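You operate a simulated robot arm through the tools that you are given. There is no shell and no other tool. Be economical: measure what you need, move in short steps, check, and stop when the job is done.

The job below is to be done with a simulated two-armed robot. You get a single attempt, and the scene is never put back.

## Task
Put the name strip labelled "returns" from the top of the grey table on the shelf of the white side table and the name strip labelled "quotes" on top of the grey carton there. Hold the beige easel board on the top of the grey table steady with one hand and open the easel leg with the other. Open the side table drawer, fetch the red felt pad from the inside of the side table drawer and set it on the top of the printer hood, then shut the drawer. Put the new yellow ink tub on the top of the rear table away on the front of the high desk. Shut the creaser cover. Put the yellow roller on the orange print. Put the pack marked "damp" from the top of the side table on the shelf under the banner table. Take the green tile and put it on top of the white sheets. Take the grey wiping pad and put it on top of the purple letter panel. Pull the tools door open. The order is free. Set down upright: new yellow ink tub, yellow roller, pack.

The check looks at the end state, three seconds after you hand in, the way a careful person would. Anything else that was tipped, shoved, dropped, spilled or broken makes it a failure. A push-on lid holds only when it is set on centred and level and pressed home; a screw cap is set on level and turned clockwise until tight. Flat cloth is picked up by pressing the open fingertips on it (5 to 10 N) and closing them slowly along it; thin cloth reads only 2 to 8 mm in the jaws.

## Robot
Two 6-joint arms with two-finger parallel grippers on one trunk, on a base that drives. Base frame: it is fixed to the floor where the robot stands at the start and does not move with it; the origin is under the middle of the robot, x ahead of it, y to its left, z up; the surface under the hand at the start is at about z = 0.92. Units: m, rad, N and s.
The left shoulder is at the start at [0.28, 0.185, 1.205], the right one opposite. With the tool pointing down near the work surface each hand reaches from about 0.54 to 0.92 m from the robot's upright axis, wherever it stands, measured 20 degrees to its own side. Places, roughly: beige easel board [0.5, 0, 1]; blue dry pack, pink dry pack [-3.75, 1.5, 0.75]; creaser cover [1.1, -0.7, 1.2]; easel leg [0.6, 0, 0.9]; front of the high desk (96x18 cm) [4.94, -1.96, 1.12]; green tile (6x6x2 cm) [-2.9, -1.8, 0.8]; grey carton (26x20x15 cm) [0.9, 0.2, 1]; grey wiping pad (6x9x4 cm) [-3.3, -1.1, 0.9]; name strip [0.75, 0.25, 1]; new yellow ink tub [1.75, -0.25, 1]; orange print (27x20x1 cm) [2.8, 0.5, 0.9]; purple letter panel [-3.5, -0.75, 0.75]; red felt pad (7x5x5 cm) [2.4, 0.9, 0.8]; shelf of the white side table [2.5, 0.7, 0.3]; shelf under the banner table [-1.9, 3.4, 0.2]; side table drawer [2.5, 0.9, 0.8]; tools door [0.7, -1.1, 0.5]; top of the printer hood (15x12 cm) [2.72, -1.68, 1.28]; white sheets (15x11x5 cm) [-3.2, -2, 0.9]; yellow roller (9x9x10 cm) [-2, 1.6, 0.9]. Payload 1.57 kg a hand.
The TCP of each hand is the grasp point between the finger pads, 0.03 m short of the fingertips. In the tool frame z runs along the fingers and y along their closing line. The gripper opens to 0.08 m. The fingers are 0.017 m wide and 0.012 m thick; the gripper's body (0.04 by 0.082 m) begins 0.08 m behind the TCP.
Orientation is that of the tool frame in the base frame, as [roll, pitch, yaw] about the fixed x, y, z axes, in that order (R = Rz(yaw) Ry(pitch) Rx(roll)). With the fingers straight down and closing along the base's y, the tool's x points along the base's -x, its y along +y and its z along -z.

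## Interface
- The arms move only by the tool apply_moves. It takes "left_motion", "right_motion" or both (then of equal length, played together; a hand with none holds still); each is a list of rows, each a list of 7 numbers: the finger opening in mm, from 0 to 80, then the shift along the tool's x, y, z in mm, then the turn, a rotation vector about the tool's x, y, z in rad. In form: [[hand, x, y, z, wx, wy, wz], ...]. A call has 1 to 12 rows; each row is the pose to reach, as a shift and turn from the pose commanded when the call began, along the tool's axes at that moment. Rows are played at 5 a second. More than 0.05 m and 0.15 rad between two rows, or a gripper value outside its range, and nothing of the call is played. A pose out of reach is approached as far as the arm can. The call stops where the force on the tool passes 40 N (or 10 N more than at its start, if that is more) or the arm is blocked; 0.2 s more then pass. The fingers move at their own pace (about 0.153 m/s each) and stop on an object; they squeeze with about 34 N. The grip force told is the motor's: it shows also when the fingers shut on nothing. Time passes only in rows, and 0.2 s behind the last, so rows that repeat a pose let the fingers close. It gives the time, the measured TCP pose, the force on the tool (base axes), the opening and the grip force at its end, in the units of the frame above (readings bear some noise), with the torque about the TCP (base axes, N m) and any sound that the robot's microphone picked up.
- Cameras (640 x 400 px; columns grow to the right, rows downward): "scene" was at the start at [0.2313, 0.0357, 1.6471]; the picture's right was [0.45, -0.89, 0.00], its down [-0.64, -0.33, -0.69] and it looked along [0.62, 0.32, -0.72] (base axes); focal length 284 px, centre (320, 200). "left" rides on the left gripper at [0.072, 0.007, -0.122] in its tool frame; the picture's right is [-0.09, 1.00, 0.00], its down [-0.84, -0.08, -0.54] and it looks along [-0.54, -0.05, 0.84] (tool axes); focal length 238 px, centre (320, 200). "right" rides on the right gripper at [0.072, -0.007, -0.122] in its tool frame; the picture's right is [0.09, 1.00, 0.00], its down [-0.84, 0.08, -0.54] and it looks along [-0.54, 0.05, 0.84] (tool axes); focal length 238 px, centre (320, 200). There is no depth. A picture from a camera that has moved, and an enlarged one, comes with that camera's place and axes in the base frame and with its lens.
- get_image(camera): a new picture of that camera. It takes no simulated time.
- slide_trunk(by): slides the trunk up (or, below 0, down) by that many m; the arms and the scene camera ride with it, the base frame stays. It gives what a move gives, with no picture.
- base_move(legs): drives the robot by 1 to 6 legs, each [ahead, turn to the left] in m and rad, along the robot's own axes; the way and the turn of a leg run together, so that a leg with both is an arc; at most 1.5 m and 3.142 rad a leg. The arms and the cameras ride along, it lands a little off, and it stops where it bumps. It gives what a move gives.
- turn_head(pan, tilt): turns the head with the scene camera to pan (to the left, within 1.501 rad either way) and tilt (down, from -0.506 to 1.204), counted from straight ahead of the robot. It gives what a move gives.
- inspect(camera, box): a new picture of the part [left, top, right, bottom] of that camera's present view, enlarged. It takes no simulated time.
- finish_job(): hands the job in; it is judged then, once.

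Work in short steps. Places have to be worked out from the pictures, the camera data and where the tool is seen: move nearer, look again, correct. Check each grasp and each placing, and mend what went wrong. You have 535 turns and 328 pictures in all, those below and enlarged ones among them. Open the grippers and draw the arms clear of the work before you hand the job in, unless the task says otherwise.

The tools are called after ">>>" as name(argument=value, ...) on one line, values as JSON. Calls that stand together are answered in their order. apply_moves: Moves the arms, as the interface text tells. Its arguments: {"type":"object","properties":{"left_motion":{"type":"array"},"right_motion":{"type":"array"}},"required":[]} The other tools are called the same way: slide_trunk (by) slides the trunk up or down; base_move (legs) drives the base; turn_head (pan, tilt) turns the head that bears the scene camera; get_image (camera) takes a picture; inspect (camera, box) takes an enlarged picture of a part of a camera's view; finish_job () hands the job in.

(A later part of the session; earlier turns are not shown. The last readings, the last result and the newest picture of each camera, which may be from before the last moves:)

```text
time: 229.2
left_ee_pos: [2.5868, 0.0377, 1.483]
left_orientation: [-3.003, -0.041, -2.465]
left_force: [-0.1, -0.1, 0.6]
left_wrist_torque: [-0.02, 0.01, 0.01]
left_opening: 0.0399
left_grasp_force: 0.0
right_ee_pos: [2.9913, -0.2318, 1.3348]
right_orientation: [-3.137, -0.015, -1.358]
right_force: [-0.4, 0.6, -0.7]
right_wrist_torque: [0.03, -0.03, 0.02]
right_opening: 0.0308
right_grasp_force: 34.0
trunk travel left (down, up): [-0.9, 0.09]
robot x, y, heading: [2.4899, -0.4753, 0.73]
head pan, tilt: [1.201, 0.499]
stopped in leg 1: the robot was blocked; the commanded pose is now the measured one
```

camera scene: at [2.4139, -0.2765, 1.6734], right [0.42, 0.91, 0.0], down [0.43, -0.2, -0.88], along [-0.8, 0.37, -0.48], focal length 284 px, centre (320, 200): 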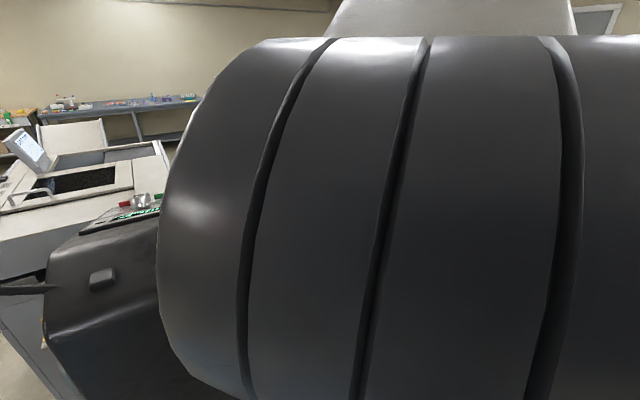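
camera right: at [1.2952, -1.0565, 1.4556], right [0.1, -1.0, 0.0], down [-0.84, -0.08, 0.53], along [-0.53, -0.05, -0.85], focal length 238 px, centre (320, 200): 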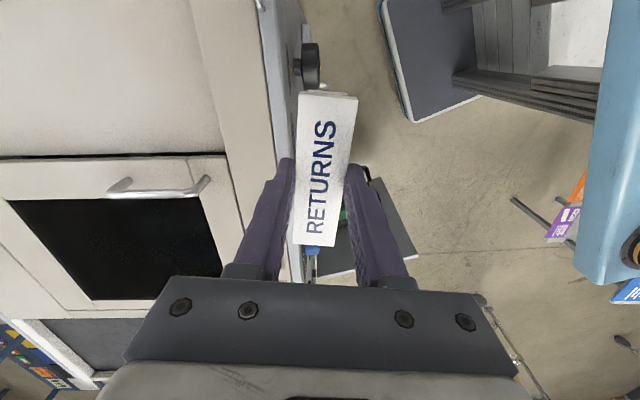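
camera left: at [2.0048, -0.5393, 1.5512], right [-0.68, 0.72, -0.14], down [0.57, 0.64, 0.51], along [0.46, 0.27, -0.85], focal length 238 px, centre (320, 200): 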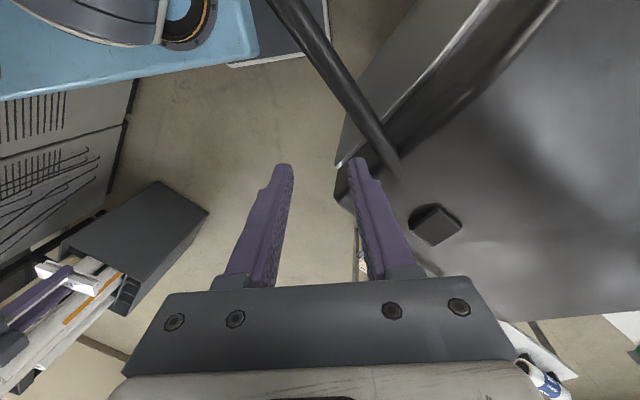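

The rear corner met the laminator. From here I simply drive on ahead and then turn left.

>>> base_move(legs=[[0.18, 0], [0, 1.0]])

>>> turn_head(pan=0.1, tilt=0.9)

>>> get_image(camera="scene")

```text
time: 233.2
left_ee_pos: [2.2423, 0.0045, 1.4834]
left_orientation: [-3.001, -0.042, -1.46]
left_force: [-0.6, -0.2, 0.3]
left_wrist_torque: [-0.03, -0.01, 0.0]
left_opening: 0.0398
left_grasp_force: 0.1
right_ee_pos: [2.6864, 0.2012, 1.3348]
right_orientation: [-3.137, -0.014, -0.353]
right_force: [-0.1, -1.0, 0.1]
right_wrist_torque: [-0.01, -0.02, 0.0]
right_opening: 0.0307
right_grasp_force: 34.1
trunk travel left (down, up): [-0.9, 0.09]
robot x, y, heading: [2.6228, -0.3511, 1.736]
head pan, tilt: [1.201, 0.499]
```

```text
time: 234.6
left_ee_pos: [2.2422, 0.0026, 1.4818]
left_orientation: [-3.0, -0.044, -1.456]
left_force: [0.8, 0.3, -0.1]
left_wrist_torque: [0.0, 0.02, 0.0]
left_opening: 0.04
left_grasp_force: 0.1
right_ee_pos: [2.686, 0.2007, 1.3352]
right_orientation: [-3.139, -0.013, -0.354]
right_force: [-0.3, 0.2, -1.1]
right_wrist_torque: [0.01, -0.03, 0.01]
right_opening: 0.0308
right_grasp_force: 34.1
trunk travel left (down, up): [-0.9, 0.09]
robot x, y, heading: [2.6217, -0.3507, 1.739]
head pan, tilt: [0.099, 0.901]
```

```text
219 pictures are left
camera scene: at [2.5679, -0.1239, 1.6425], right [0.94, 0.34, 0.0], down [0.25, -0.72, -0.65], along [-0.22, 0.61, -0.76], focal length 284 px, centre (320, 200)
```

scene: 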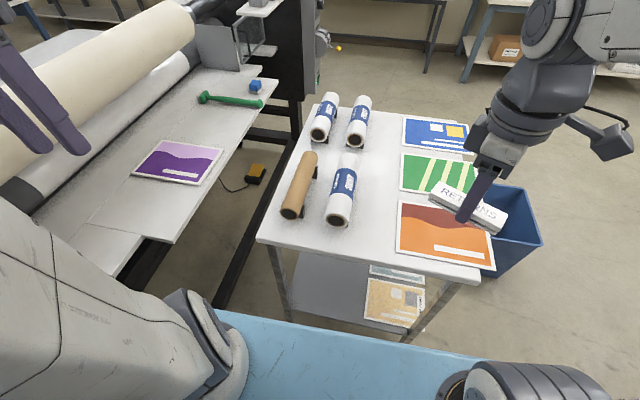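

The right hand is just in front of the table edge (y ≈ 0.32). I lower the trunk by 0.7 m.

>>> slide_trunk(by=-0.7)

>>> get_image(camera="scene")

>>> get_image(camera="right")

```text
refused: -0.7 is not a number from -0.4 to 0.4
```

```text
218 pictures are left
camera scene: at [2.5679, -0.1239, 1.6425], right [0.94, 0.34, 0.0], down [0.25, -0.72, -0.65], along [-0.22, 0.61, -0.76], focal length 284 px, centre (320, 200)
```

scene: 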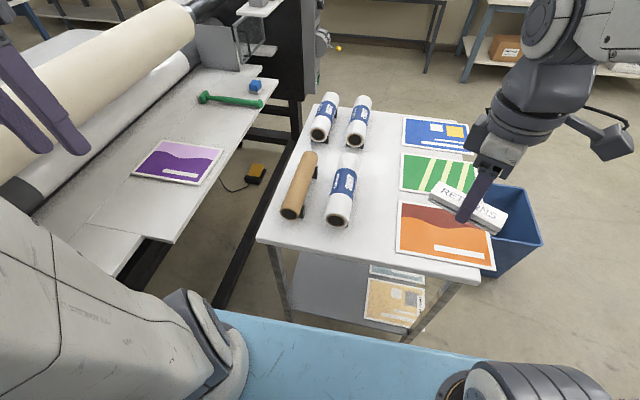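

```text
217 pictures are left
camera right: at [2.7542, 0.1824, 1.4562], right [-0.26, -0.97, 0.0], down [-0.82, 0.22, 0.53], along [-0.51, 0.14, -0.85], focal length 238 px, centre (320, 200)
```

right: 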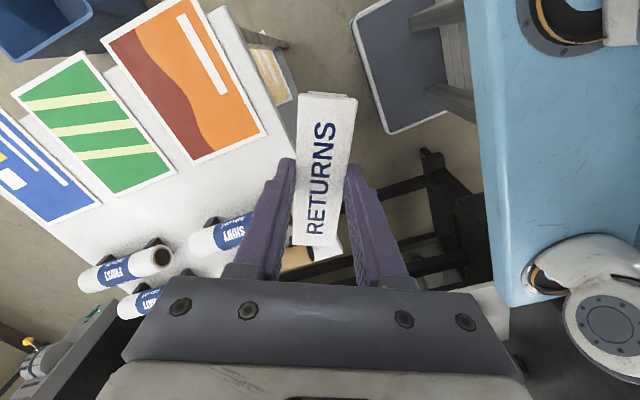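

>>> slide_trunk(by=-0.4)

>>> slide_trunk(by=-0.3)

>>> get_image(camera="right")

>>> get_image(camera="scene")

```text
time: 238.4
left_ee_pos: [2.2406, 0.0044, 1.0838]
left_orientation: [-3.002, -0.043, -1.456]
left_force: [0.4, 0.3, 0.6]
left_wrist_torque: [0.01, 0.0, -0.03]
left_opening: 0.0401
left_grasp_force: 0.0
right_ee_pos: [2.6854, 0.2005, 0.9357]
right_orientation: [-3.137, -0.015, -0.352]
right_force: [-0.8, -0.6, -1.1]
right_wrist_torque: [0.01, 0.01, -0.01]
right_opening: 0.031
right_grasp_force: 33.9
trunk travel left (down, up): [-0.5, 0.49]
robot x, y, heading: [2.6198, -0.3541, 1.743]
head pan, tilt: [0.099, 0.901]
```

```text
time: 241.4
left_ee_pos: [2.2419, 0.0034, 0.7831]
left_orientation: [-3.001, -0.043, -1.46]
left_force: [0.0, 0.4, -0.1]
left_wrist_torque: [0.02, 0.01, 0.0]
left_opening: 0.0399
left_grasp_force: 0.1
right_ee_pos: [2.6853, 0.2017, 0.6354]
right_orientation: [-3.139, -0.016, -0.352]
right_force: [-0.3, -0.6, -1.0]
right_wrist_torque: [-0.01, 0.0, 0.0]
right_opening: 0.0307
right_grasp_force: 33.9
trunk travel left (down, up): [-0.2, 0.79]
robot x, y, heading: [2.6198, -0.3542, 1.737]
head pan, tilt: [0.099, 0.901]
```

```text
216 pictures are left
camera right: at [2.7542, 0.1823, 0.7562], right [-0.26, -0.97, 0.0], down [-0.82, 0.22, 0.53], along [-0.51, 0.14, -0.85], focal length 238 px, centre (320, 200)
```

right: 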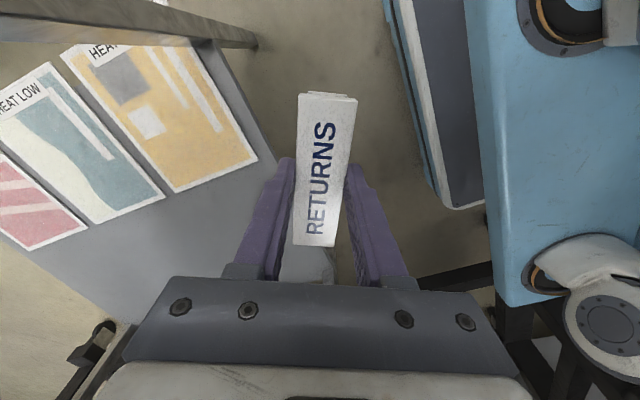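

```text
215 pictures are left
camera scene: at [2.5697, -0.1233, 0.9427], right [0.95, 0.31, 0.0], down [0.24, -0.72, -0.65], along [-0.2, 0.62, -0.76], focal length 284 px, centre (320, 200)
```

scene: 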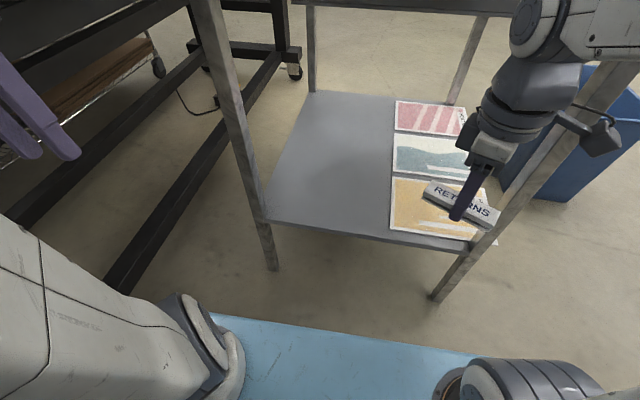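

The free half of the shelf is clear to see. I lower the hand in front of it, then move in under the table top.

>>> apply_moves(right_motion=[[0, 0, 0, 45, 0, 0, 0], [0, 0, 0, 90, 0, 0, 0], [0, 0, 0, 135, 0, 0, 0], [0, 0, 0, 180, 0, 0, 0], [0, 0, 0, 215, 0, 0, 0], [0, -37, -20, 215, 0, 0, 0], [0, -74, -39, 215, 0, 0, 0], [0, -111, -59, 215, 0, 0, 0], [0, -148, -79, 215, 0, 0, 0]])

>>> get_image(camera="scene")

```text
time: 243.4
left_ee_pos: [2.2409, 0.0038, 0.7841]
left_orientation: [-3.0, -0.043, -1.458]
left_force: [0.3, -0.3, 0.6]
left_wrist_torque: [0.02, 0.01, -0.03]
left_opening: 0.0399
left_grasp_force: 0.0
right_ee_pos: [2.5767, 0.3253, 0.4184]
right_orientation: [-3.138, -0.017, -0.353]
right_force: [-0.6, 0.6, -0.4]
right_wrist_torque: [-0.02, -0.02, 0.01]
right_opening: 0.0308
right_grasp_force: 33.4
trunk travel left (down, up): [-0.2, 0.79]
robot x, y, heading: [2.6226, -0.3578, 1.735]
head pan, tilt: [0.099, 0.901]
```

```text
214 pictures are left
camera scene: at [2.5702, -0.1232, 0.9427], right [0.95, 0.31, 0.0], down [0.23, -0.72, -0.65], along [-0.2, 0.62, -0.76], focal length 284 px, centre (320, 200)
```

scene: 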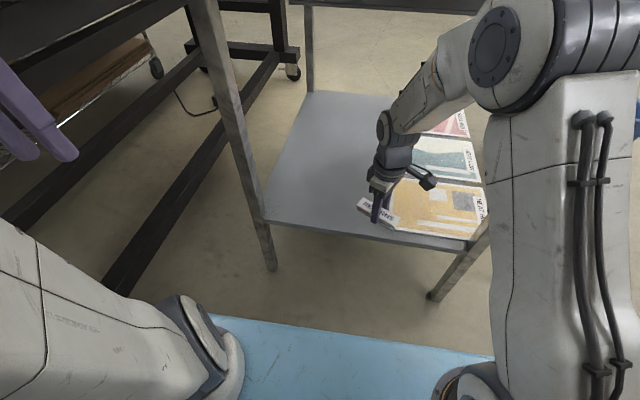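

The elbow would come near the table edge. I alternate raising the hand and lowering the trunk, so the elbow goes under the table-top level.

>>> apply_moves(right_motion=[[0, 0, 0, -40, 0, 0, 0], [0, 0, 0, -80, 0, 0, 0], [0, 0, 0, -110, 0, 0, 0]])

>>> slide_trunk(by=-0.1)

>>> apply_moves(right_motion=[[0, 0, 0, -40, 0, 0, 0], [0, 0, 0, -80, 0, 0, 0], [0, 0, 0, -95, 0, 0, 0]])

>>> slide_trunk(by=-0.1)

>>> get_image(camera="scene")

```text
time: 244.2
left_ee_pos: [2.2401, 0.0038, 0.783]
left_orientation: [-3.001, -0.044, -1.458]
left_force: [0.1, -0.2, -0.2]
left_wrist_torque: [0.0, -0.01, 0.01]
left_opening: 0.0402
left_grasp_force: 0.0
right_ee_pos: [2.576, 0.3247, 0.5281]
right_orientation: [-3.138, -0.016, -0.352]
right_force: [-0.4, 0.2, 0.0]
right_wrist_torque: [0.01, 0.0, 0.0]
right_opening: 0.0306
right_grasp_force: 34.3
trunk travel left (down, up): [-0.2, 0.79]
robot x, y, heading: [2.6225, -0.3541, 1.737]
head pan, tilt: [0.099, 0.901]
```

```text
time: 245.5
left_ee_pos: [2.2409, 0.0041, 0.6825]
left_orientation: [-3.0, -0.044, -1.46]
left_force: [0.5, -0.4, 0.6]
left_wrist_torque: [-0.03, 0.01, -0.02]
left_opening: 0.0399
left_grasp_force: 0.1
right_ee_pos: [2.5763, 0.3259, 0.4279]
right_orientation: [-3.138, -0.014, -0.352]
right_force: [0.0, -0.9, 0.0]
right_wrist_torque: [-0.05, -0.01, 0.0]
right_opening: 0.0307
right_grasp_force: 34.3
trunk travel left (down, up): [-0.1, 0.89]
robot x, y, heading: [2.622, -0.355, 1.737]
head pan, tilt: [0.099, 0.901]
```

```text
time: 246.3
left_ee_pos: [2.2413, 0.0031, 0.682]
left_orientation: [-3.002, -0.043, -1.46]
left_force: [-0.2, -0.2, 0.4]
left_wrist_torque: [0.0, 0.0, 0.02]
left_opening: 0.04
left_grasp_force: 0.0
right_ee_pos: [2.5745, 0.3255, 0.5245]
right_orientation: [-3.139, -0.013, -0.355]
right_force: [0.3, 0.7, 0.1]
right_wrist_torque: [0.02, 0.01, -0.01]
right_opening: 0.0309
right_grasp_force: 34.4
trunk travel left (down, up): [-0.1, 0.89]
robot x, y, heading: [2.6219, -0.3542, 1.734]
head pan, tilt: [0.099, 0.901]
```

```text
time: 247.6
left_ee_pos: [2.2411, 0.0037, 0.5829]
left_orientation: [-3.0, -0.043, -1.46]
left_force: [0.4, -0.8, -0.2]
left_wrist_torque: [0.07, -0.01, 0.04]
left_opening: 0.0401
left_grasp_force: 0.1
right_ee_pos: [2.5751, 0.3253, 0.423]
right_orientation: [-3.138, -0.013, -0.352]
right_force: [-0.8, 0.2, -0.2]
right_wrist_torque: [-0.02, 0.0, 0.01]
right_opening: 0.0308
right_grasp_force: 34.6
trunk travel left (down, up): [0.0, 0.99]
robot x, y, heading: [2.621, -0.3544, 1.736]
head pan, tilt: [0.099, 0.901]
```

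```text
213 pictures are left
camera scene: at [2.5708, -0.1228, 0.7428], right [0.95, 0.3, 0.0], down [0.23, -0.72, -0.65], along [-0.19, 0.62, -0.76], focal length 284 px, centre (320, 200)
```

scene: 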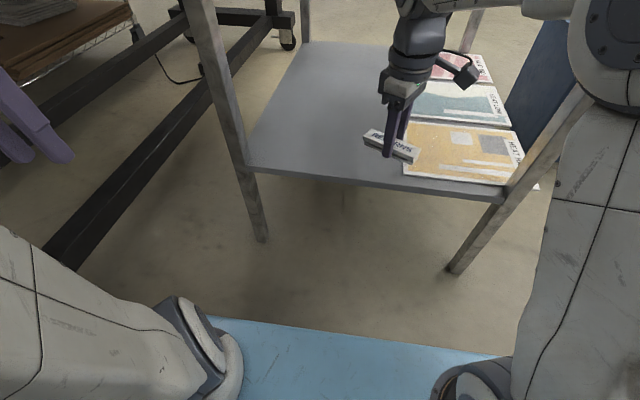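

The elbow is now well below the table top. I advance the strip over the free shelf area.

>>> apply_moves(right_motion=[[0, -38, -20, 0, 0, 0, 0], [0, -76, -39, 0, 0, 0, 0], [0, -114, -59, 0, 0, 0, 0], [0, -151, -78, 0, 0, 0, 0], [0, -151, -78, 30, 0, 0, 0], [0, -151, -78, 60, 0, 0, 0]])

>>> get_image(camera="scene")

>>> get_image(camera="right")

```text
time: 249.0
left_ee_pos: [2.2426, 0.0032, 0.5816]
left_orientation: [-3.001, -0.043, -1.46]
left_force: [0.1, 0.3, -0.8]
left_wrist_torque: [0.02, -0.01, 0.02]
left_opening: 0.0399
left_grasp_force: 0.0
right_ee_pos: [2.4603, 0.4513, 0.3616]
right_orientation: [-3.137, -0.015, -0.353]
right_force: [-0.2, 0.9, 0.3]
right_wrist_torque: [-0.02, -0.03, -0.01]
right_opening: 0.0309
right_grasp_force: 34.3
right hand out of reach, approached as far as the arm can: row 4
trunk travel left (down, up): [0.0, 0.99]
robot x, y, heading: [2.6179, -0.3519, 1.736]
head pan, tilt: [0.099, 0.901]
```

```text
212 pictures are left
camera scene: at [2.571, -0.1228, 0.7428], right [0.96, 0.29, 0.0], down [0.22, -0.72, -0.65], along [-0.19, 0.62, -0.76], focal length 284 px, centre (320, 200)
```

scene: 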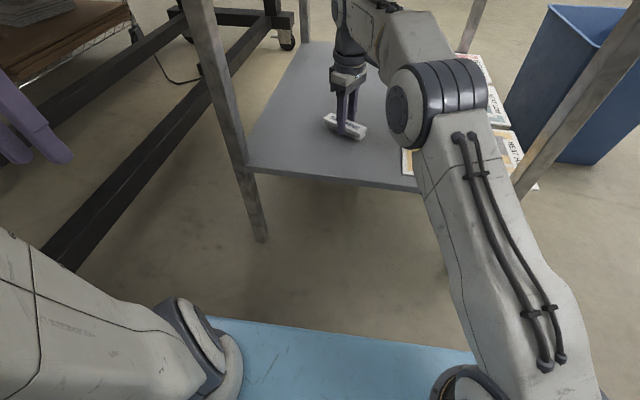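

```text
211 pictures are left
camera right: at [2.5281, 0.4321, 0.4833], right [-0.26, -0.97, 0.0], down [-0.82, 0.22, 0.53], along [-0.51, 0.14, -0.85], focal length 238 px, centre (320, 200)
```

right: 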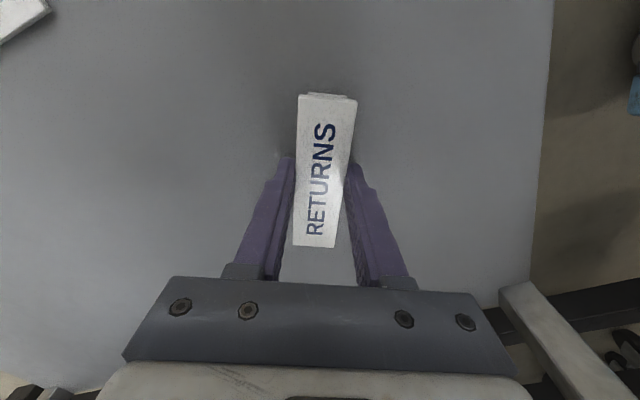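

>>> apply_moves(right_motion=[[0, 0, 0, 8, 0, 0, 0], [0, 0, 0, 14, 0, 0, 0], [0, 0, 0, 19, 0, 0, 0], [0, 0, 0, 23, 0, 0, 0]])

```text
time: 249.9
left_ee_pos: [2.2405, 0.0042, 0.5824]
left_orientation: [-3.0, -0.042, -1.457]
left_force: [0.1, 0.3, -0.3]
left_wrist_torque: [-0.01, -0.01, 0.02]
left_opening: 0.04
left_grasp_force: 0.1
right_ee_pos: [2.4599, 0.4507, 0.3507]
right_orientation: [-3.133, -0.005, -0.353]
right_force: [1.4, -4.3, 12.4]
right_wrist_torque: [-0.38, -0.15, 0.05]
right_opening: 0.0309
right_grasp_force: 34.2
trunk travel left (down, up): [0.0, 0.99]
robot x, y, heading: [2.62, -0.3531, 1.739]
head pan, tilt: [0.099, 0.901]
stopped in row 4 (right hand): the force on the tool passed its limit at 44 N (the readings are from after the stop); the commanded pose is now the measured one
```

Contact with the shelf. I open and lift off.

>>> apply_moves(right_motion=[[60, 0, 0, 0, 0, 0, 0], [60, 0, 0, 0, 0, 0, 0], [60, 0, 0, -30, 0, 0, 0], [60, 0, 0, -65, 0, 0, 0]])

>>> get_image(camera="right")

```text
time: 250.9
left_ee_pos: [2.2417, 0.0052, 0.5828]
left_orientation: [-2.998, -0.043, -1.458]
left_force: [0.4, -0.3, 0.2]
left_wrist_torque: [-0.02, 0.01, -0.03]
left_opening: 0.0401
left_grasp_force: 0.0
right_ee_pos: [2.459, 0.4494, 0.4129]
right_orientation: [-3.134, -0.006, -0.35]
right_force: [0.6, -0.2, 0.0]
right_wrist_torque: [-0.02, 0.0, -0.02]
right_opening: 0.0602
right_grasp_force: 0.0
trunk travel left (down, up): [0.0, 0.99]
robot x, y, heading: [2.6198, -0.3537, 1.734]
head pan, tilt: [0.099, 0.901]
```

```text
210 pictures are left
camera right: at [2.5283, 0.4302, 0.5338], right [-0.26, -0.97, -0.01], down [-0.82, 0.21, 0.54], along [-0.52, 0.14, -0.84], focal length 238 px, centre (320, 200)
```

right: 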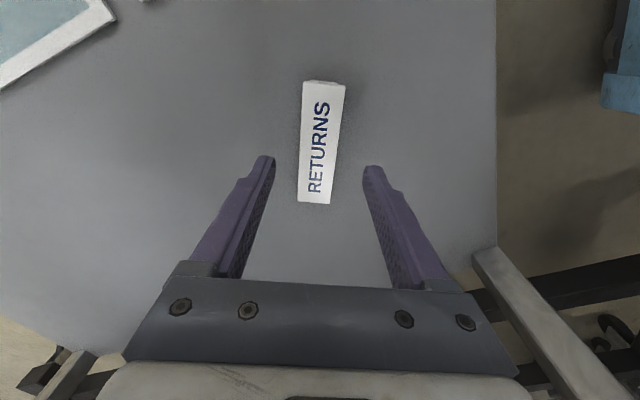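

RETURNS lies on the shelf. I draw the hand out the way it came and raise the trunk.

>>> apply_moves(right_motion=[[60, 37, 20, 0, 0, 0, 0], [60, 74, 39, 0, 0, 0, 0], [60, 111, 59, 0, 0, 0, 0], [60, 148, 78, 0, 0, 0, 0], [60, 185, 98, 0, 0, 0, 0], [60, 222, 118, 0, 0, 0, 0], [60, 259, 137, 0, 0, 0, 0], [60, 297, 157, 0, 0, 0, 0]])

>>> get_image(camera="scene")

```text
time: 252.7
left_ee_pos: [2.2404, 0.0033, 0.5819]
left_orientation: [-2.999, -0.044, -1.459]
left_force: [-0.4, 0.6, -0.4]
left_wrist_torque: [0.03, 0.01, 0.0]
left_opening: 0.0398
left_grasp_force: 0.1
right_ee_pos: [2.684, 0.2003, 0.4138]
right_orientation: [-3.131, -0.007, -0.35]
right_force: [-0.2, 0.1, -0.1]
right_wrist_torque: [-0.03, 0.01, -0.02]
right_opening: 0.0598
right_grasp_force: 0.0
right hand out of reach, approached as far as the arm can: row 1
trunk travel left (down, up): [0.0, 0.99]
robot x, y, heading: [2.619, -0.3567, 1.743]
head pan, tilt: [0.099, 0.901]
```

```text
209 pictures are left
camera scene: at [2.5718, -0.1227, 0.7425], right [0.96, 0.28, 0.0], down [0.22, -0.73, -0.65], along [-0.19, 0.62, -0.76], focal length 284 px, centre (320, 200)
```

scene: 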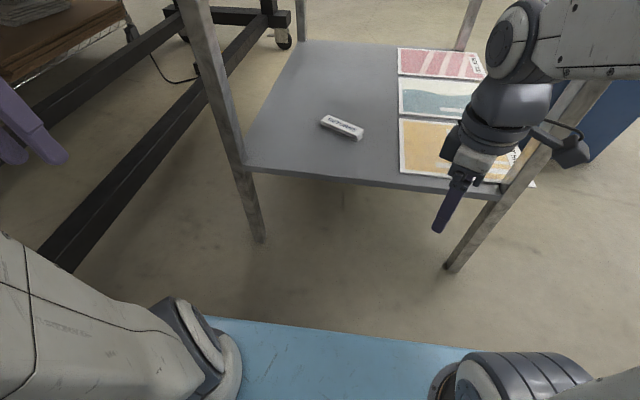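

>>> slide_trunk(by=0.4)

>>> slide_trunk(by=0.4)

>>> slide_trunk(by=0.15)

```text
time: 256.6
left_ee_pos: [2.2403, 0.0041, 0.9826]
left_orientation: [-3.0, -0.044, -1.458]
left_force: [0.4, 0.3, 0.2]
left_wrist_torque: [0.01, 0.02, 0.0]
left_opening: 0.04
left_grasp_force: 0.0
right_ee_pos: [2.6846, 0.2004, 0.8136]
right_orientation: [-3.132, -0.008, -0.352]
right_force: [-0.4, -0.2, 0.6]
right_wrist_torque: [0.0, 0.01, -0.02]
right_opening: 0.0601
right_grasp_force: 0.1
trunk travel left (down, up): [-0.4, 0.59]
robot x, y, heading: [2.6233, -0.3524, 1.74]
head pan, tilt: [0.099, 0.901]
```

```text
time: 260.4
left_ee_pos: [2.2413, 0.0037, 1.3838]
left_orientation: [-3.0, -0.044, -1.46]
left_force: [-0.6, -0.1, -0.2]
left_wrist_torque: [-0.01, -0.04, 0.01]
left_opening: 0.0401
left_grasp_force: 0.1
right_ee_pos: [2.6828, 0.2003, 1.2151]
right_orientation: [-3.132, -0.008, -0.353]
right_force: [0.1, 0.3, 0.5]
right_wrist_torque: [-0.01, 0.03, 0.01]
right_opening: 0.06
right_grasp_force: 0.0
trunk travel left (down, up): [-0.8, 0.19]
robot x, y, heading: [2.6213, -0.3538, 1.739]
head pan, tilt: [0.099, 0.901]
```

```text
time: 262.1
left_ee_pos: [2.2409, 0.0042, 1.5328]
left_orientation: [-3.0, -0.044, -1.458]
left_force: [0.6, 0.2, 0.7]
left_wrist_torque: [0.01, 0.0, 0.0]
left_opening: 0.0399
left_grasp_force: 0.0
right_ee_pos: [2.6845, 0.2007, 1.3633]
right_orientation: [-3.134, -0.006, -0.354]
right_force: [0.0, 0.2, 0.2]
right_wrist_torque: [0.0, -0.02, 0.02]
right_opening: 0.0598
right_grasp_force: 0.2
trunk travel left (down, up): [-0.95, 0.04]
robot x, y, heading: [2.6216, -0.3535, 1.737]
head pan, tilt: [0.099, 0.901]
```

Now the ink tub: the laminator's rear table is to my left. I look there.

>>> base_move(legs=[[0, 0.9]])

>>> turn_head(pan=0.3, tilt=0.8)

>>> get_image(camera="scene")

```text
time: 264.9
left_ee_pos: [2.104, -0.4287, 1.5328]
left_orientation: [-2.998, -0.043, -0.56]
left_force: [0.3, -0.8, 0.1]
left_wrist_torque: [-0.02, -0.01, -0.02]
left_opening: 0.0398
left_grasp_force: 0.1
right_ee_pos: [2.2274, 0.0398, 1.3642]
right_orientation: [-3.132, -0.007, 0.547]
right_force: [-0.4, -0.4, 0.1]
right_wrist_torque: [0.0, -0.01, 0.04]
right_opening: 0.0599
right_grasp_force: 0.0
trunk travel left (down, up): [-0.95, 0.04]
robot x, y, heading: [2.6266, -0.3549, 2.635]
head pan, tilt: [0.099, 0.901]
```

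```text
time: 265.6
left_ee_pos: [2.1051, -0.4287, 1.5316]
left_orientation: [-2.997, -0.042, -0.56]
left_force: [0.2, -0.2, -0.1]
left_wrist_torque: [-0.01, 0.0, -0.02]
left_opening: 0.0397
left_grasp_force: 0.1
right_ee_pos: [2.2264, 0.0417, 1.3636]
right_orientation: [-3.132, -0.008, 0.547]
right_force: [-0.1, 0.7, 0.2]
right_wrist_torque: [0.03, 0.02, -0.01]
right_opening: 0.0599
right_grasp_force: 0.0
trunk travel left (down, up): [-0.95, 0.04]
robot x, y, heading: [2.6197, -0.3534, 2.642]
head pan, tilt: [0.3, 0.799]
```

```text
208 pictures are left
camera scene: at [2.4015, -0.2614, 1.6975], right [0.2, 0.98, 0.0], down [0.7, -0.14, -0.7], along [-0.68, 0.14, -0.72], focal length 284 px, centre (320, 200)
```

scene: 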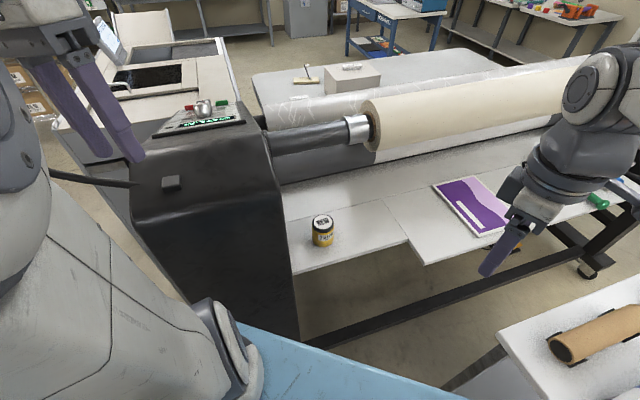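

The tub is at about (1.87, -0.145), close to the black end housing. I bring the left hand above it at a safe height and look.

>>> apply_moves(left_motion=[[80, -35, -12, 8, 0, 0, 0], [80, -70, -23, 17, 0, 0, 0], [80, -105, -35, 25, 0, 0, 0], [80, -140, -46, 34, 0, 0, 0], [80, -175, -58, 50, 0, 0, 0], [80, -210, -70, 70, 0, 0, 0], [80, -245, -81, 90, 0, 0, 0], [80, -280, -93, 110, 0, 0, 0], [80, -315, -104, 130, 0, 0, 0], [80, -350, -116, 150, 0, 0, 0]])

>>> get_image(camera="left")

>>> get_image(camera="scene")

```text
time: 267.2
left_ee_pos: [1.9551, -0.2314, 1.4512]
left_orientation: [-3.008, -0.054, -0.552]
left_force: [4.0, -3.0, 8.4]
left_wrist_torque: [-0.58, -0.14, 0.24]
left_opening: 0.0791
left_grasp_force: 0.0
right_ee_pos: [2.2266, 0.0399, 1.3637]
right_orientation: [-3.135, -0.007, 0.546]
right_force: [0.1, -1.0, -1.1]
right_wrist_torque: [0.02, 0.0, 0.0]
right_opening: 0.0599
right_grasp_force: 0.1
trunk travel left (down, up): [-0.95, 0.04]
robot x, y, heading: [2.6224, -0.3512, 2.642]
head pan, tilt: [0.3, 0.799]
stopped in row 8 (left hand): the force on the tool passed its limit at 60 N (the readings are from after the stop); the commanded pose is now the measured one
```

```text
207 pictures are left
camera left: at [1.9988, -0.2858, 1.5741], right [-0.59, -0.8, -0.14], down [-0.73, 0.46, 0.5], along [-0.34, 0.4, -0.85], focal length 238 px, centre (320, 200)
```

left: 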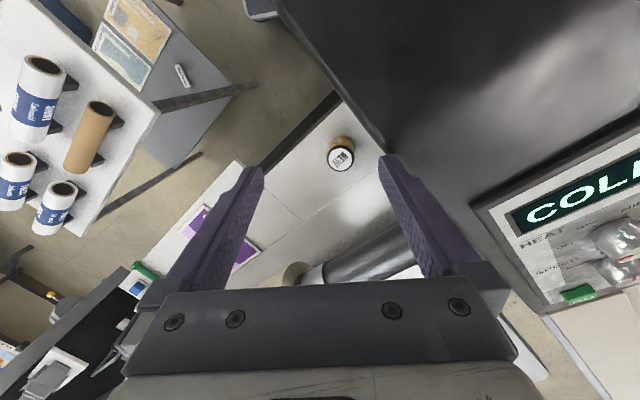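

```text
206 pictures are left
camera scene: at [2.4018, -0.2617, 1.6977], right [0.2, 0.98, 0.0], down [0.7, -0.14, -0.7], along [-0.68, 0.14, -0.72], focal length 284 px, centre (320, 200)
```

scene: 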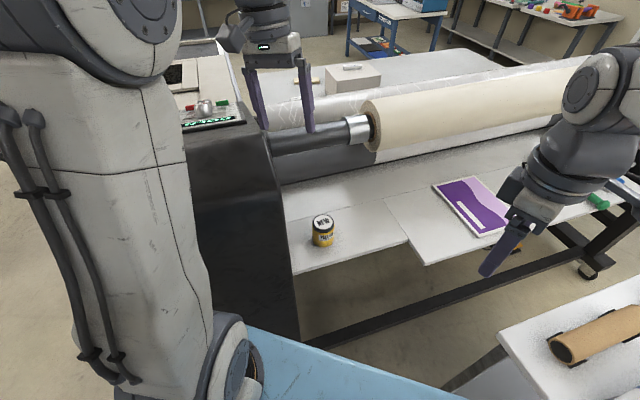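

The housing top is higher than thought and the left finger touched it. The right hand has a clearer approach, so I lift the left hand back out of the way.

>>> apply_moves(left_motion=[[80, 0, 0, -40, 0, 0, 0], [60, 10, 5, -75, 0, 0, 0], [60, 50, 17, -80, 0, 0, 0], [60, 92, 31, -80, 0, 0, 0], [60, 135, 45, -80, 0, 0, 0], [60, 178, 59, -80, 0, 0, 0], [60, 220, 73, -80, 0, 0, 0], [60, 262, 87, -80, 0, 0, 0]])

>>> get_image(camera="right")

```text
time: 269.0
left_ee_pos: [2.1167, -0.4534, 1.5355]
left_orientation: [-3.005, -0.054, -0.552]
left_force: [-0.1, 0.2, 0.3]
left_wrist_torque: [0.01, -0.03, 0.03]
left_opening: 0.0601
left_grasp_force: 0.1
left hand out of reach, approached as far as the arm can: row 8
right_ee_pos: [2.2262, 0.0392, 1.3643]
right_orientation: [-3.135, -0.007, 0.547]
right_force: [-0.5, 0.6, 0.5]
right_wrist_torque: [-0.01, 0.02, 0.01]
right_opening: 0.06
right_grasp_force: 0.1
trunk travel left (down, up): [-0.95, 0.04]
robot x, y, heading: [2.6243, -0.3517, 2.637]
head pan, tilt: [0.3, 0.799]
```

```text
205 pictures are left
camera right: at [2.284, 0.0816, 1.4845], right [0.6, -0.8, -0.01], down [-0.68, -0.51, 0.54], along [-0.43, -0.31, -0.84], focal length 238 px, centre (320, 200)
```

right: 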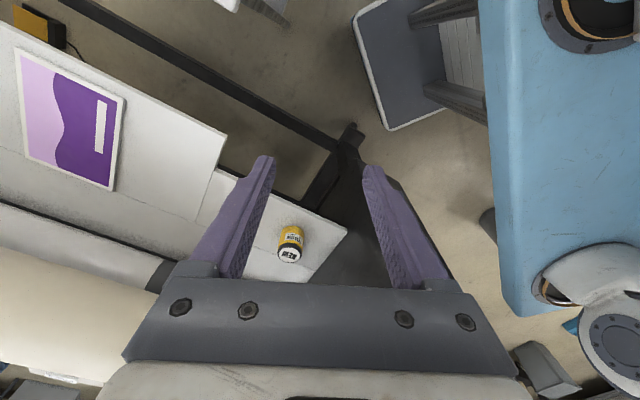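

>>> apply_moves(right_motion=[[80, -40, -4, 10, 0, 0, 0], [80, -80, -7, 20, 0, 0, 0], [80, -120, -11, 30, 0, 0, 0], [80, -160, -14, 45, 0, 0, 0], [80, -200, -18, 60, 0, 0, 0], [80, -240, -22, 80, 0, 0, 0], [80, -280, -25, 100, 0, 0, 0], [80, -320, -29, 120, 0, 0, 0], [80, -360, -32, 140, 0, 0, 0], [80, -400, -36, 160, 0, 0, 0]])

>>> get_image(camera="right")

```text
time: 271.2
left_ee_pos: [2.1166, -0.4529, 1.5349]
left_orientation: [-3.005, -0.055, -0.554]
left_force: [-0.2, -0.6, -0.2]
left_wrist_torque: [-0.03, 0.03, -0.01]
left_opening: 0.0598
left_grasp_force: 0.1
right_ee_pos: [1.8661, -0.1371, 1.1996]
right_orientation: [-3.135, -0.008, 0.547]
right_force: [-0.3, -0.5, 0.6]
right_wrist_torque: [0.01, -0.04, 0.02]
right_opening: 0.08
right_grasp_force: 0.2
trunk travel left (down, up): [-0.95, 0.04]
robot x, y, heading: [2.6237, -0.349, 2.641]
head pan, tilt: [0.3, 0.799]
```

```text
204 pictures are left
camera right: at [1.9233, -0.0948, 1.3211], right [0.6, -0.8, -0.01], down [-0.68, -0.51, 0.53], along [-0.43, -0.31, -0.85], focal length 238 px, centre (320, 200)
```

right: 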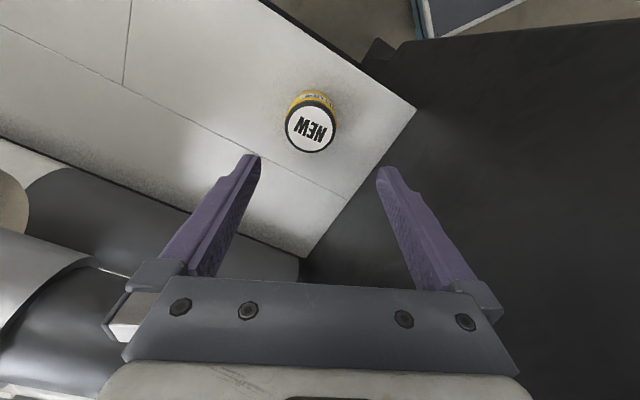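

The tub's lid is about 6.3 cm wide, centred at (1.847, -0.131), top at z 1.014. I go down around it and grip.

>>> apply_moves(right_motion=[[80, -7, -8, 40, 0, 0, 0], [80, -13, -15, 80, 0, 0, 0], [80, -13, -15, 120, 0, 0, 0], [80, -13, -15, 150, 0, 0, 0]])

>>> get_image(camera="right")

```text
time: 272.2
left_ee_pos: [2.1157, -0.4531, 1.5345]
left_orientation: [-3.005, -0.054, -0.552]
left_force: [-0.5, -0.2, 0.3]
left_wrist_torque: [-0.02, -0.03, -0.01]
left_opening: 0.06
left_grasp_force: 0.0
right_ee_pos: [1.8508, -0.1276, 1.0516]
right_orientation: [-3.133, -0.007, 0.547]
right_force: [0.2, 0.6, -0.5]
right_wrist_torque: [-0.01, 0.0, 0.01]
right_opening: 0.0801
right_grasp_force: 0.1
trunk travel left (down, up): [-0.95, 0.04]
robot x, y, heading: [2.6189, -0.353, 2.64]
head pan, tilt: [0.3, 0.799]
```

```text
203 pictures are left
camera right: at [1.9081, -0.0866, 1.1716], right [0.6, -0.8, -0.01], down [-0.68, -0.51, 0.54], along [-0.43, -0.31, -0.84], focal length 238 px, centre (320, 200)
```

right: 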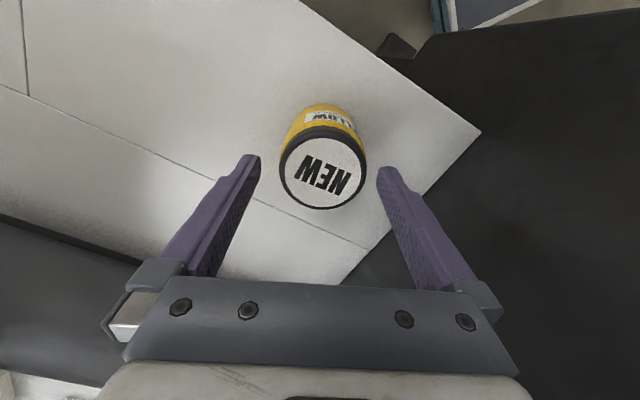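

>>> apply_moves(right_motion=[[80, -6, 3, 25, 0, 0, 0], [80, -6, 3, 50, 0, 0, 0], [80, -6, 3, 66, 0, 0, 0], [40, -6, 3, 66, 0, 0, 0], [40, -6, 3, 66, 0, 0, 0], [40, -6, 3, 66, 0, 0, 0], [40, -6, 3, 30, 0, 0, 0], [40, -6, 3, -10, 0, 0, 0]])

>>> get_image(camera="right")

```text
time: 274.0
left_ee_pos: [2.1163, -0.4536, 1.5335]
left_orientation: [-3.005, -0.055, -0.553]
left_force: [-0.8, 0.0, 0.2]
left_wrist_torque: [0.01, 0.03, 0.04]
left_opening: 0.0601
left_grasp_force: 0.1
right_ee_pos: [1.8495, -0.132, 1.0619]
right_orientation: [-3.136, -0.008, 0.548]
right_force: [-1.4, 1.0, -2.8]
right_wrist_torque: [0.03, -0.04, 0.02]
right_opening: 0.0667
right_grasp_force: 34.2
right hand out of reach, approached as far as the arm can: row 1, 2, 3, 4, 5, 6, 7, 8
trunk travel left (down, up): [-0.95, 0.04]
robot x, y, heading: [2.6219, -0.3532, 2.639]
head pan, tilt: [0.3, 0.799]
```

```text
202 pictures are left
camera right: at [1.9079, -0.0909, 1.1819], right [0.6, -0.8, -0.01], down [-0.68, -0.51, 0.53], along [-0.43, -0.31, -0.85], focal length 238 px, centre (320, 200)
```

right: 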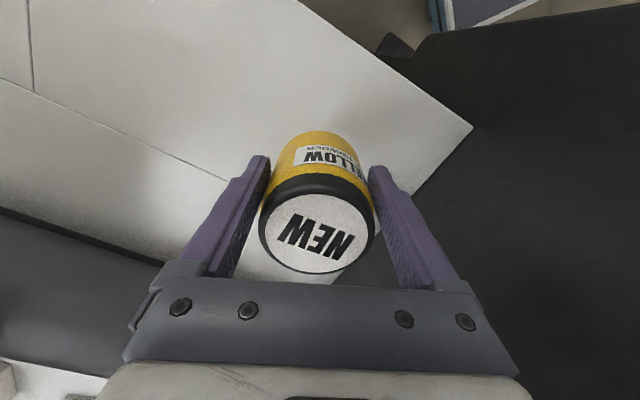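

The tub is gripped at 66.7 mm. I lift and bring it back to the robot.

>>> apply_moves(right_motion=[[40, 0, 0, -45, 0, 0, 0], [40, 0, 0, -90, 0, 0, 0], [40, 20, 2, -130, 0, 0, 0], [40, 50, 5, -160, 0, 0, 0], [40, 85, 8, -185, 0, 0, 0], [40, 120, 12, -205, 0, 0, 0], [40, 160, 16, -220, 0, 0, 0], [40, 200, 20, -230, 0, 0, 0], [40, 240, 24, -240, 0, 0, 0], [40, 280, 28, -250, 0, 0, 0], [40, 320, 32, -260, 0, 0, 0], [40, 360, 36, -270, 0, 0, 0]])

>>> turn_head(pan=-1.4, tilt=0.5)

>>> get_image(camera="scene")

```text
time: 276.6
left_ee_pos: [2.1154, -0.4522, 1.5341]
left_orientation: [-3.006, -0.054, -0.552]
left_force: [-0.2, 0.2, -0.2]
left_wrist_torque: [-0.01, -0.01, 0.02]
left_opening: 0.0602
left_grasp_force: 0.1
right_ee_pos: [1.9159, 0.042, 1.3978]
right_orientation: [-3.14, -0.018, 0.546]
right_force: [0.4, 0.5, -3.0]
right_wrist_torque: [-0.01, -0.1, -0.05]
right_opening: 0.0588
right_grasp_force: 34.1
right hand out of reach, approached as far as the arm can: row 3, 4, 5, 6, 7, 8, 9, 10, 11, 12
trunk travel left (down, up): [-0.95, 0.04]
robot x, y, heading: [2.6201, -0.3538, 2.641]
head pan, tilt: [0.3, 0.799]
```

```text
time: 278.3
left_ee_pos: [2.1163, -0.453, 1.5348]
left_orientation: [-3.008, -0.054, -0.553]
left_force: [-0.7, 0.0, 0.3]
left_wrist_torque: [0.02, -0.01, -0.02]
left_opening: 0.0602
left_grasp_force: 0.0
right_ee_pos: [1.9157, 0.0422, 1.3982]
right_orientation: [3.141, -0.018, 0.548]
right_force: [-0.7, -0.3, -3.0]
right_wrist_torque: [0.01, -0.05, -0.02]
right_opening: 0.0588
right_grasp_force: 33.8
trunk travel left (down, up): [-0.95, 0.04]
robot x, y, heading: [2.6229, -0.3529, 2.64]
head pan, tilt: [-1.4, 0.499]
```

```text
201 pictures are left
camera scene: at [2.5097, -0.1917, 1.7234], right [0.95, -0.32, 0.0], down [-0.16, -0.45, -0.88], along [0.28, 0.83, -0.48], focal length 284 px, centre (320, 200)
```

scene: 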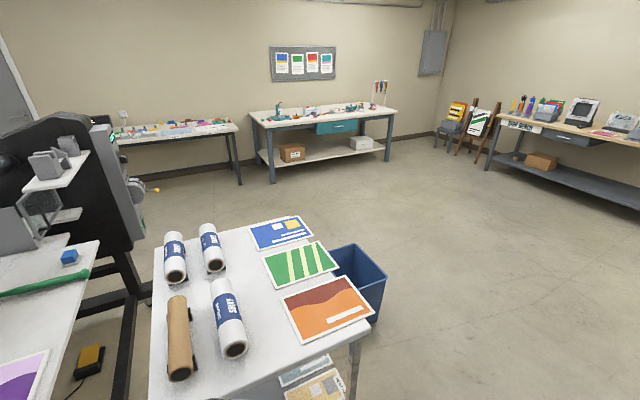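

The opening shrank from 66.7 to 58.8 mm, so the tub may have shifted in the fingers. I check with the hand camera.

>>> get_image(camera="right")

>>> turn_head(pan=-0.2, tilt=0.4)

>>> get_image(camera="scene")

```text
200 pictures are left
camera right: at [1.9721, 0.0837, 1.5192], right [0.6, -0.8, 0.0], down [-0.68, -0.51, 0.53], along [-0.42, -0.32, -0.85], focal length 238 px, centre (320, 200)
```

right: 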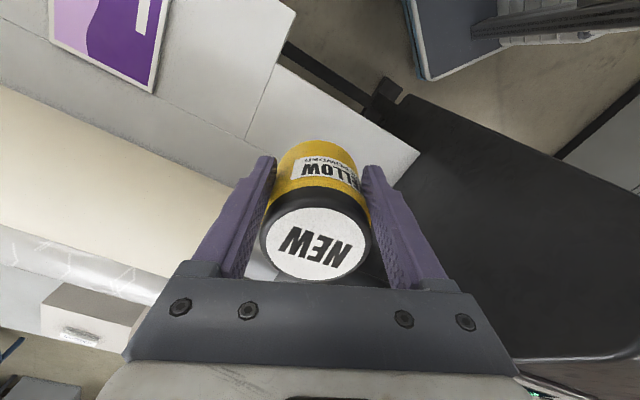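

```text
time: 279.7
left_ee_pos: [2.117, -0.4531, 1.5339]
left_orientation: [-3.008, -0.054, -0.553]
left_force: [-0.4, -0.9, 0.3]
left_wrist_torque: [-0.01, -0.03, 0.0]
left_opening: 0.0599
left_grasp_force: 0.0
right_ee_pos: [1.9169, 0.0425, 1.3969]
right_orientation: [3.138, -0.018, 0.547]
right_force: [0.1, 0.1, -2.7]
right_wrist_torque: [0.05, -0.09, -0.02]
right_opening: 0.0584
right_grasp_force: 33.3
trunk travel left (down, up): [-0.95, 0.04]
robot x, y, heading: [2.6198, -0.3524, 2.638]
head pan, tilt: [-0.201, 0.4]
```

```text
199 pictures are left
camera scene: at [2.4095, -0.2178, 1.7326], right [0.65, 0.76, 0.0], down [0.3, -0.25, -0.92], along [-0.7, 0.6, -0.39], focal length 284 px, centre (320, 200)
```

scene: 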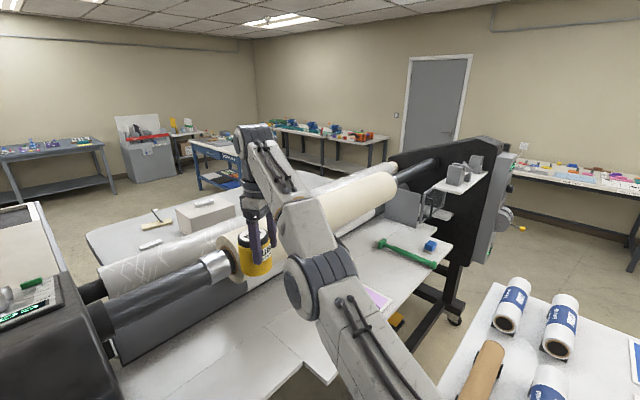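

The tub slipped about 13 mm sideways in the fingers during the jerk, so it would be unsafe to carry. I set it back on the rear table and regrip it centred.

>>> apply_moves(right_motion=[[40, -20, 1, 5, 0, 0, 0], [40, -40, 2, 15, 0, 0, 0], [40, -60, 3, 35, 0, 0, 0], [40, -81, 4, 65, 0, 0, 0], [40, -81, 4, 105, 0, 0, 0], [40, -81, 4, 145, 0, 0, 0], [40, -81, 4, 185, 0, 0, 0], [40, -81, 4, 225, 0, 0, 0], [40, -81, 4, 265, 0, 0, 0], [40, -81, 4, 305, 0, 0, 0], [40, -81, 4, 340, 0, 0, 0], [40, -81, 4, 370, 0, 0, 0]])

>>> get_image(camera="right")

```text
time: 282.3
left_ee_pos: [2.1154, -0.454, 1.5339]
left_orientation: [-3.008, -0.054, -0.554]
left_force: [0.2, -0.6, -0.6]
left_wrist_torque: [-0.02, 0.01, 0.0]
left_opening: 0.0599
left_grasp_force: 0.0
right_ee_pos: [1.851, -0.0004, 1.032]
right_orientation: [-3.133, -0.006, 0.545]
right_force: [0.7, -0.1, -3.5]
right_wrist_torque: [0.06, -0.08, 0.02]
right_opening: 0.0576
right_grasp_force: 33.5
right hand out of reach, approached as far as the arm can: row 1, 2, 3, 4, 5, 6, 9
trunk travel left (down, up): [-0.95, 0.04]
robot x, y, heading: [2.6207, -0.3525, 2.639]
head pan, tilt: [-0.201, 0.4]
```

```text
198 pictures are left
camera right: at [1.9091, 0.0411, 1.1512], right [0.6, -0.8, -0.01], down [-0.67, -0.51, 0.54], along [-0.43, -0.31, -0.84], focal length 238 px, centre (320, 200)
```

right: 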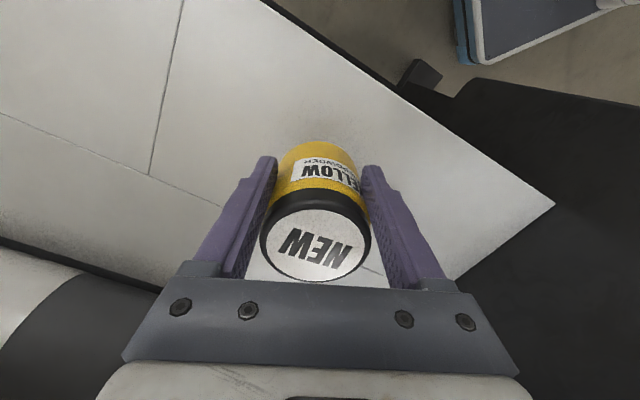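

>>> apply_moves(right_motion=[[40, 0, 0, 20, 0, 0, 0], [40, 0, 0, 34, 0, 0, 0], [40, 0, 0, 40, 0, 0, 0], [40, 0, 0, 44, 0, 0, 0], [40, 0, 0, 47, 0, 0, 0]])

```text
time: 283.5
left_ee_pos: [2.1173, -0.453, 1.5341]
left_orientation: [-3.008, -0.055, -0.554]
left_force: [-0.4, -0.1, 0.5]
left_wrist_torque: [-0.01, -0.03, 0.02]
left_opening: 0.06
left_grasp_force: 0.0
right_ee_pos: [1.8595, -0.0006, 0.9925]
right_orientation: [-3.131, -0.005, 0.547]
right_force: [1.2, -0.1, 5.3]
right_wrist_torque: [-0.34, 0.14, 0.04]
right_opening: 0.0571
right_grasp_force: 33.9
right hand out of reach, approached as far as the arm can: row 1, 2, 3, 4, 5
trunk travel left (down, up): [-0.95, 0.04]
robot x, y, heading: [2.6214, -0.3522, 2.638]
head pan, tilt: [-0.201, 0.4]
```

It stands on the table. I release, lift off, and bring the base 10 cm closer for a comfortable regrip.

>>> apply_moves(right_motion=[[80, 0, 0, 0, 0, 0, 0], [80, 0, 0, 0, 0, 0, 0], [80, 0, 0, -40, 0, 0, 0], [80, 0, 0, -80, 0, 0, 0], [80, 0, 0, -120, 0, 0, 0]])

>>> base_move(legs=[[0.1, 0]])

>>> get_image(camera="right")

```text
time: 284.7
left_ee_pos: [2.1171, -0.4521, 1.535]
left_orientation: [-3.007, -0.052, -0.553]
left_force: [0.0, -0.3, 0.0]
left_wrist_torque: [0.04, -0.02, 0.0]
left_opening: 0.0599
left_grasp_force: 0.1
right_ee_pos: [1.8624, -0.0023, 1.1108]
right_orientation: [-3.134, -0.007, 0.549]
right_force: [-0.1, -0.3, 0.1]
right_wrist_torque: [0.01, -0.01, 0.0]
right_opening: 0.08
right_grasp_force: 0.0
trunk travel left (down, up): [-0.95, 0.04]
robot x, y, heading: [2.6218, -0.3548, 2.643]
head pan, tilt: [-0.201, 0.4]
```

```text
time: 286.0
left_ee_pos: [2.0341, -0.4047, 1.5374]
left_orientation: [-3.008, -0.053, -0.556]
left_force: [-0.1, 0.7, -0.1]
left_wrist_torque: [-0.04, 0.05, 0.01]
left_opening: 0.0601
left_grasp_force: 0.1
right_ee_pos: [1.8015, 0.0329, 1.0856]
right_orientation: [3.099, -0.061, 0.566]
right_force: [0.0, -0.2, 1.3]
right_wrist_torque: [-0.02, 0.01, 0.0]
right_opening: 0.0798
right_grasp_force: 0.0
trunk travel left (down, up): [-0.95, 0.04]
robot x, y, heading: [2.5375, -0.3084, 2.642]
head pan, tilt: [-0.201, 0.4]
stopped in leg 1: the force on the tool passed its limit at 95 N (the readings are from after the stop); the commanded pose is now the measured one
```

```text
197 pictures are left
camera right: at [1.8488, 0.0774, 1.2092], right [0.61, -0.79, 0.05], down [-0.7, -0.51, 0.49], along [-0.37, -0.33, -0.87], focal length 238 px, centre (320, 200)
```

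right: 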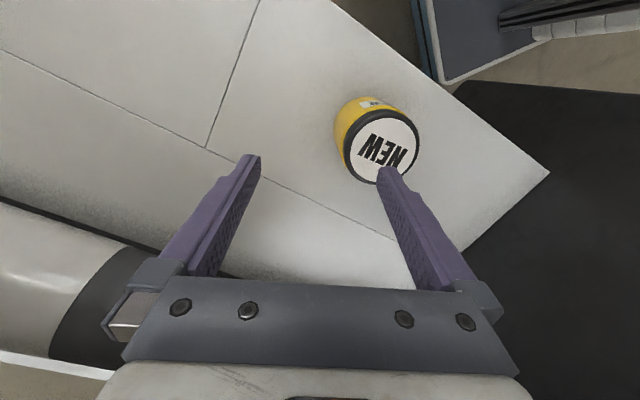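

The hand met the laminator roll as the base advanced; the tub is still standing. I raise the hand, level it, and centre it over the tub at about (1.844, -0.011).

>>> apply_moves(right_motion=[[80, 0, 0, -25, 0.02, -0.03, 0], [80, 0, 0, -45, 0.042, -0.061, 0], [80, 6, 30, -45, 0.042, -0.061, 0], [80, 12, 60, -45, 0.042, -0.061, 0]])

>>> get_image(camera="right")

```text
time: 286.6
left_ee_pos: [2.0355, -0.4069, 1.5373]
left_orientation: [-3.008, -0.053, -0.555]
left_force: [-0.3, -0.6, -0.4]
left_wrist_torque: [-0.02, 0.11, 0.01]
left_opening: 0.06
left_grasp_force: 0.1
right_ee_pos: [1.8025, 0.0319, 1.1167]
right_orientation: [3.123, -0.023, 0.564]
right_force: [0.0, 0.2, 0.6]
right_wrist_torque: [0.0, 0.09, 0.0]
right_opening: 0.0799
right_grasp_force: 0.2
trunk travel left (down, up): [-0.95, 0.04]
robot x, y, heading: [2.5377, -0.3063, 2.645]
head pan, tilt: [-0.201, 0.4]
stopped in row 2 (right hand): the force on the tool passed its limit at 45 N (the readings are from after the stop); the commanded pose is now the measured one
```

```text
196 pictures are left
camera right: at [1.8565, 0.0756, 1.2388], right [0.61, -0.79, 0.02], down [-0.68, -0.51, 0.52], along [-0.41, -0.33, -0.85], focal length 238 px, centre (320, 200)
```

right: 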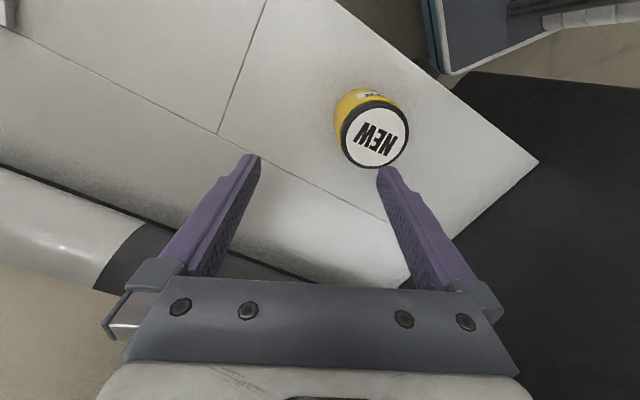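

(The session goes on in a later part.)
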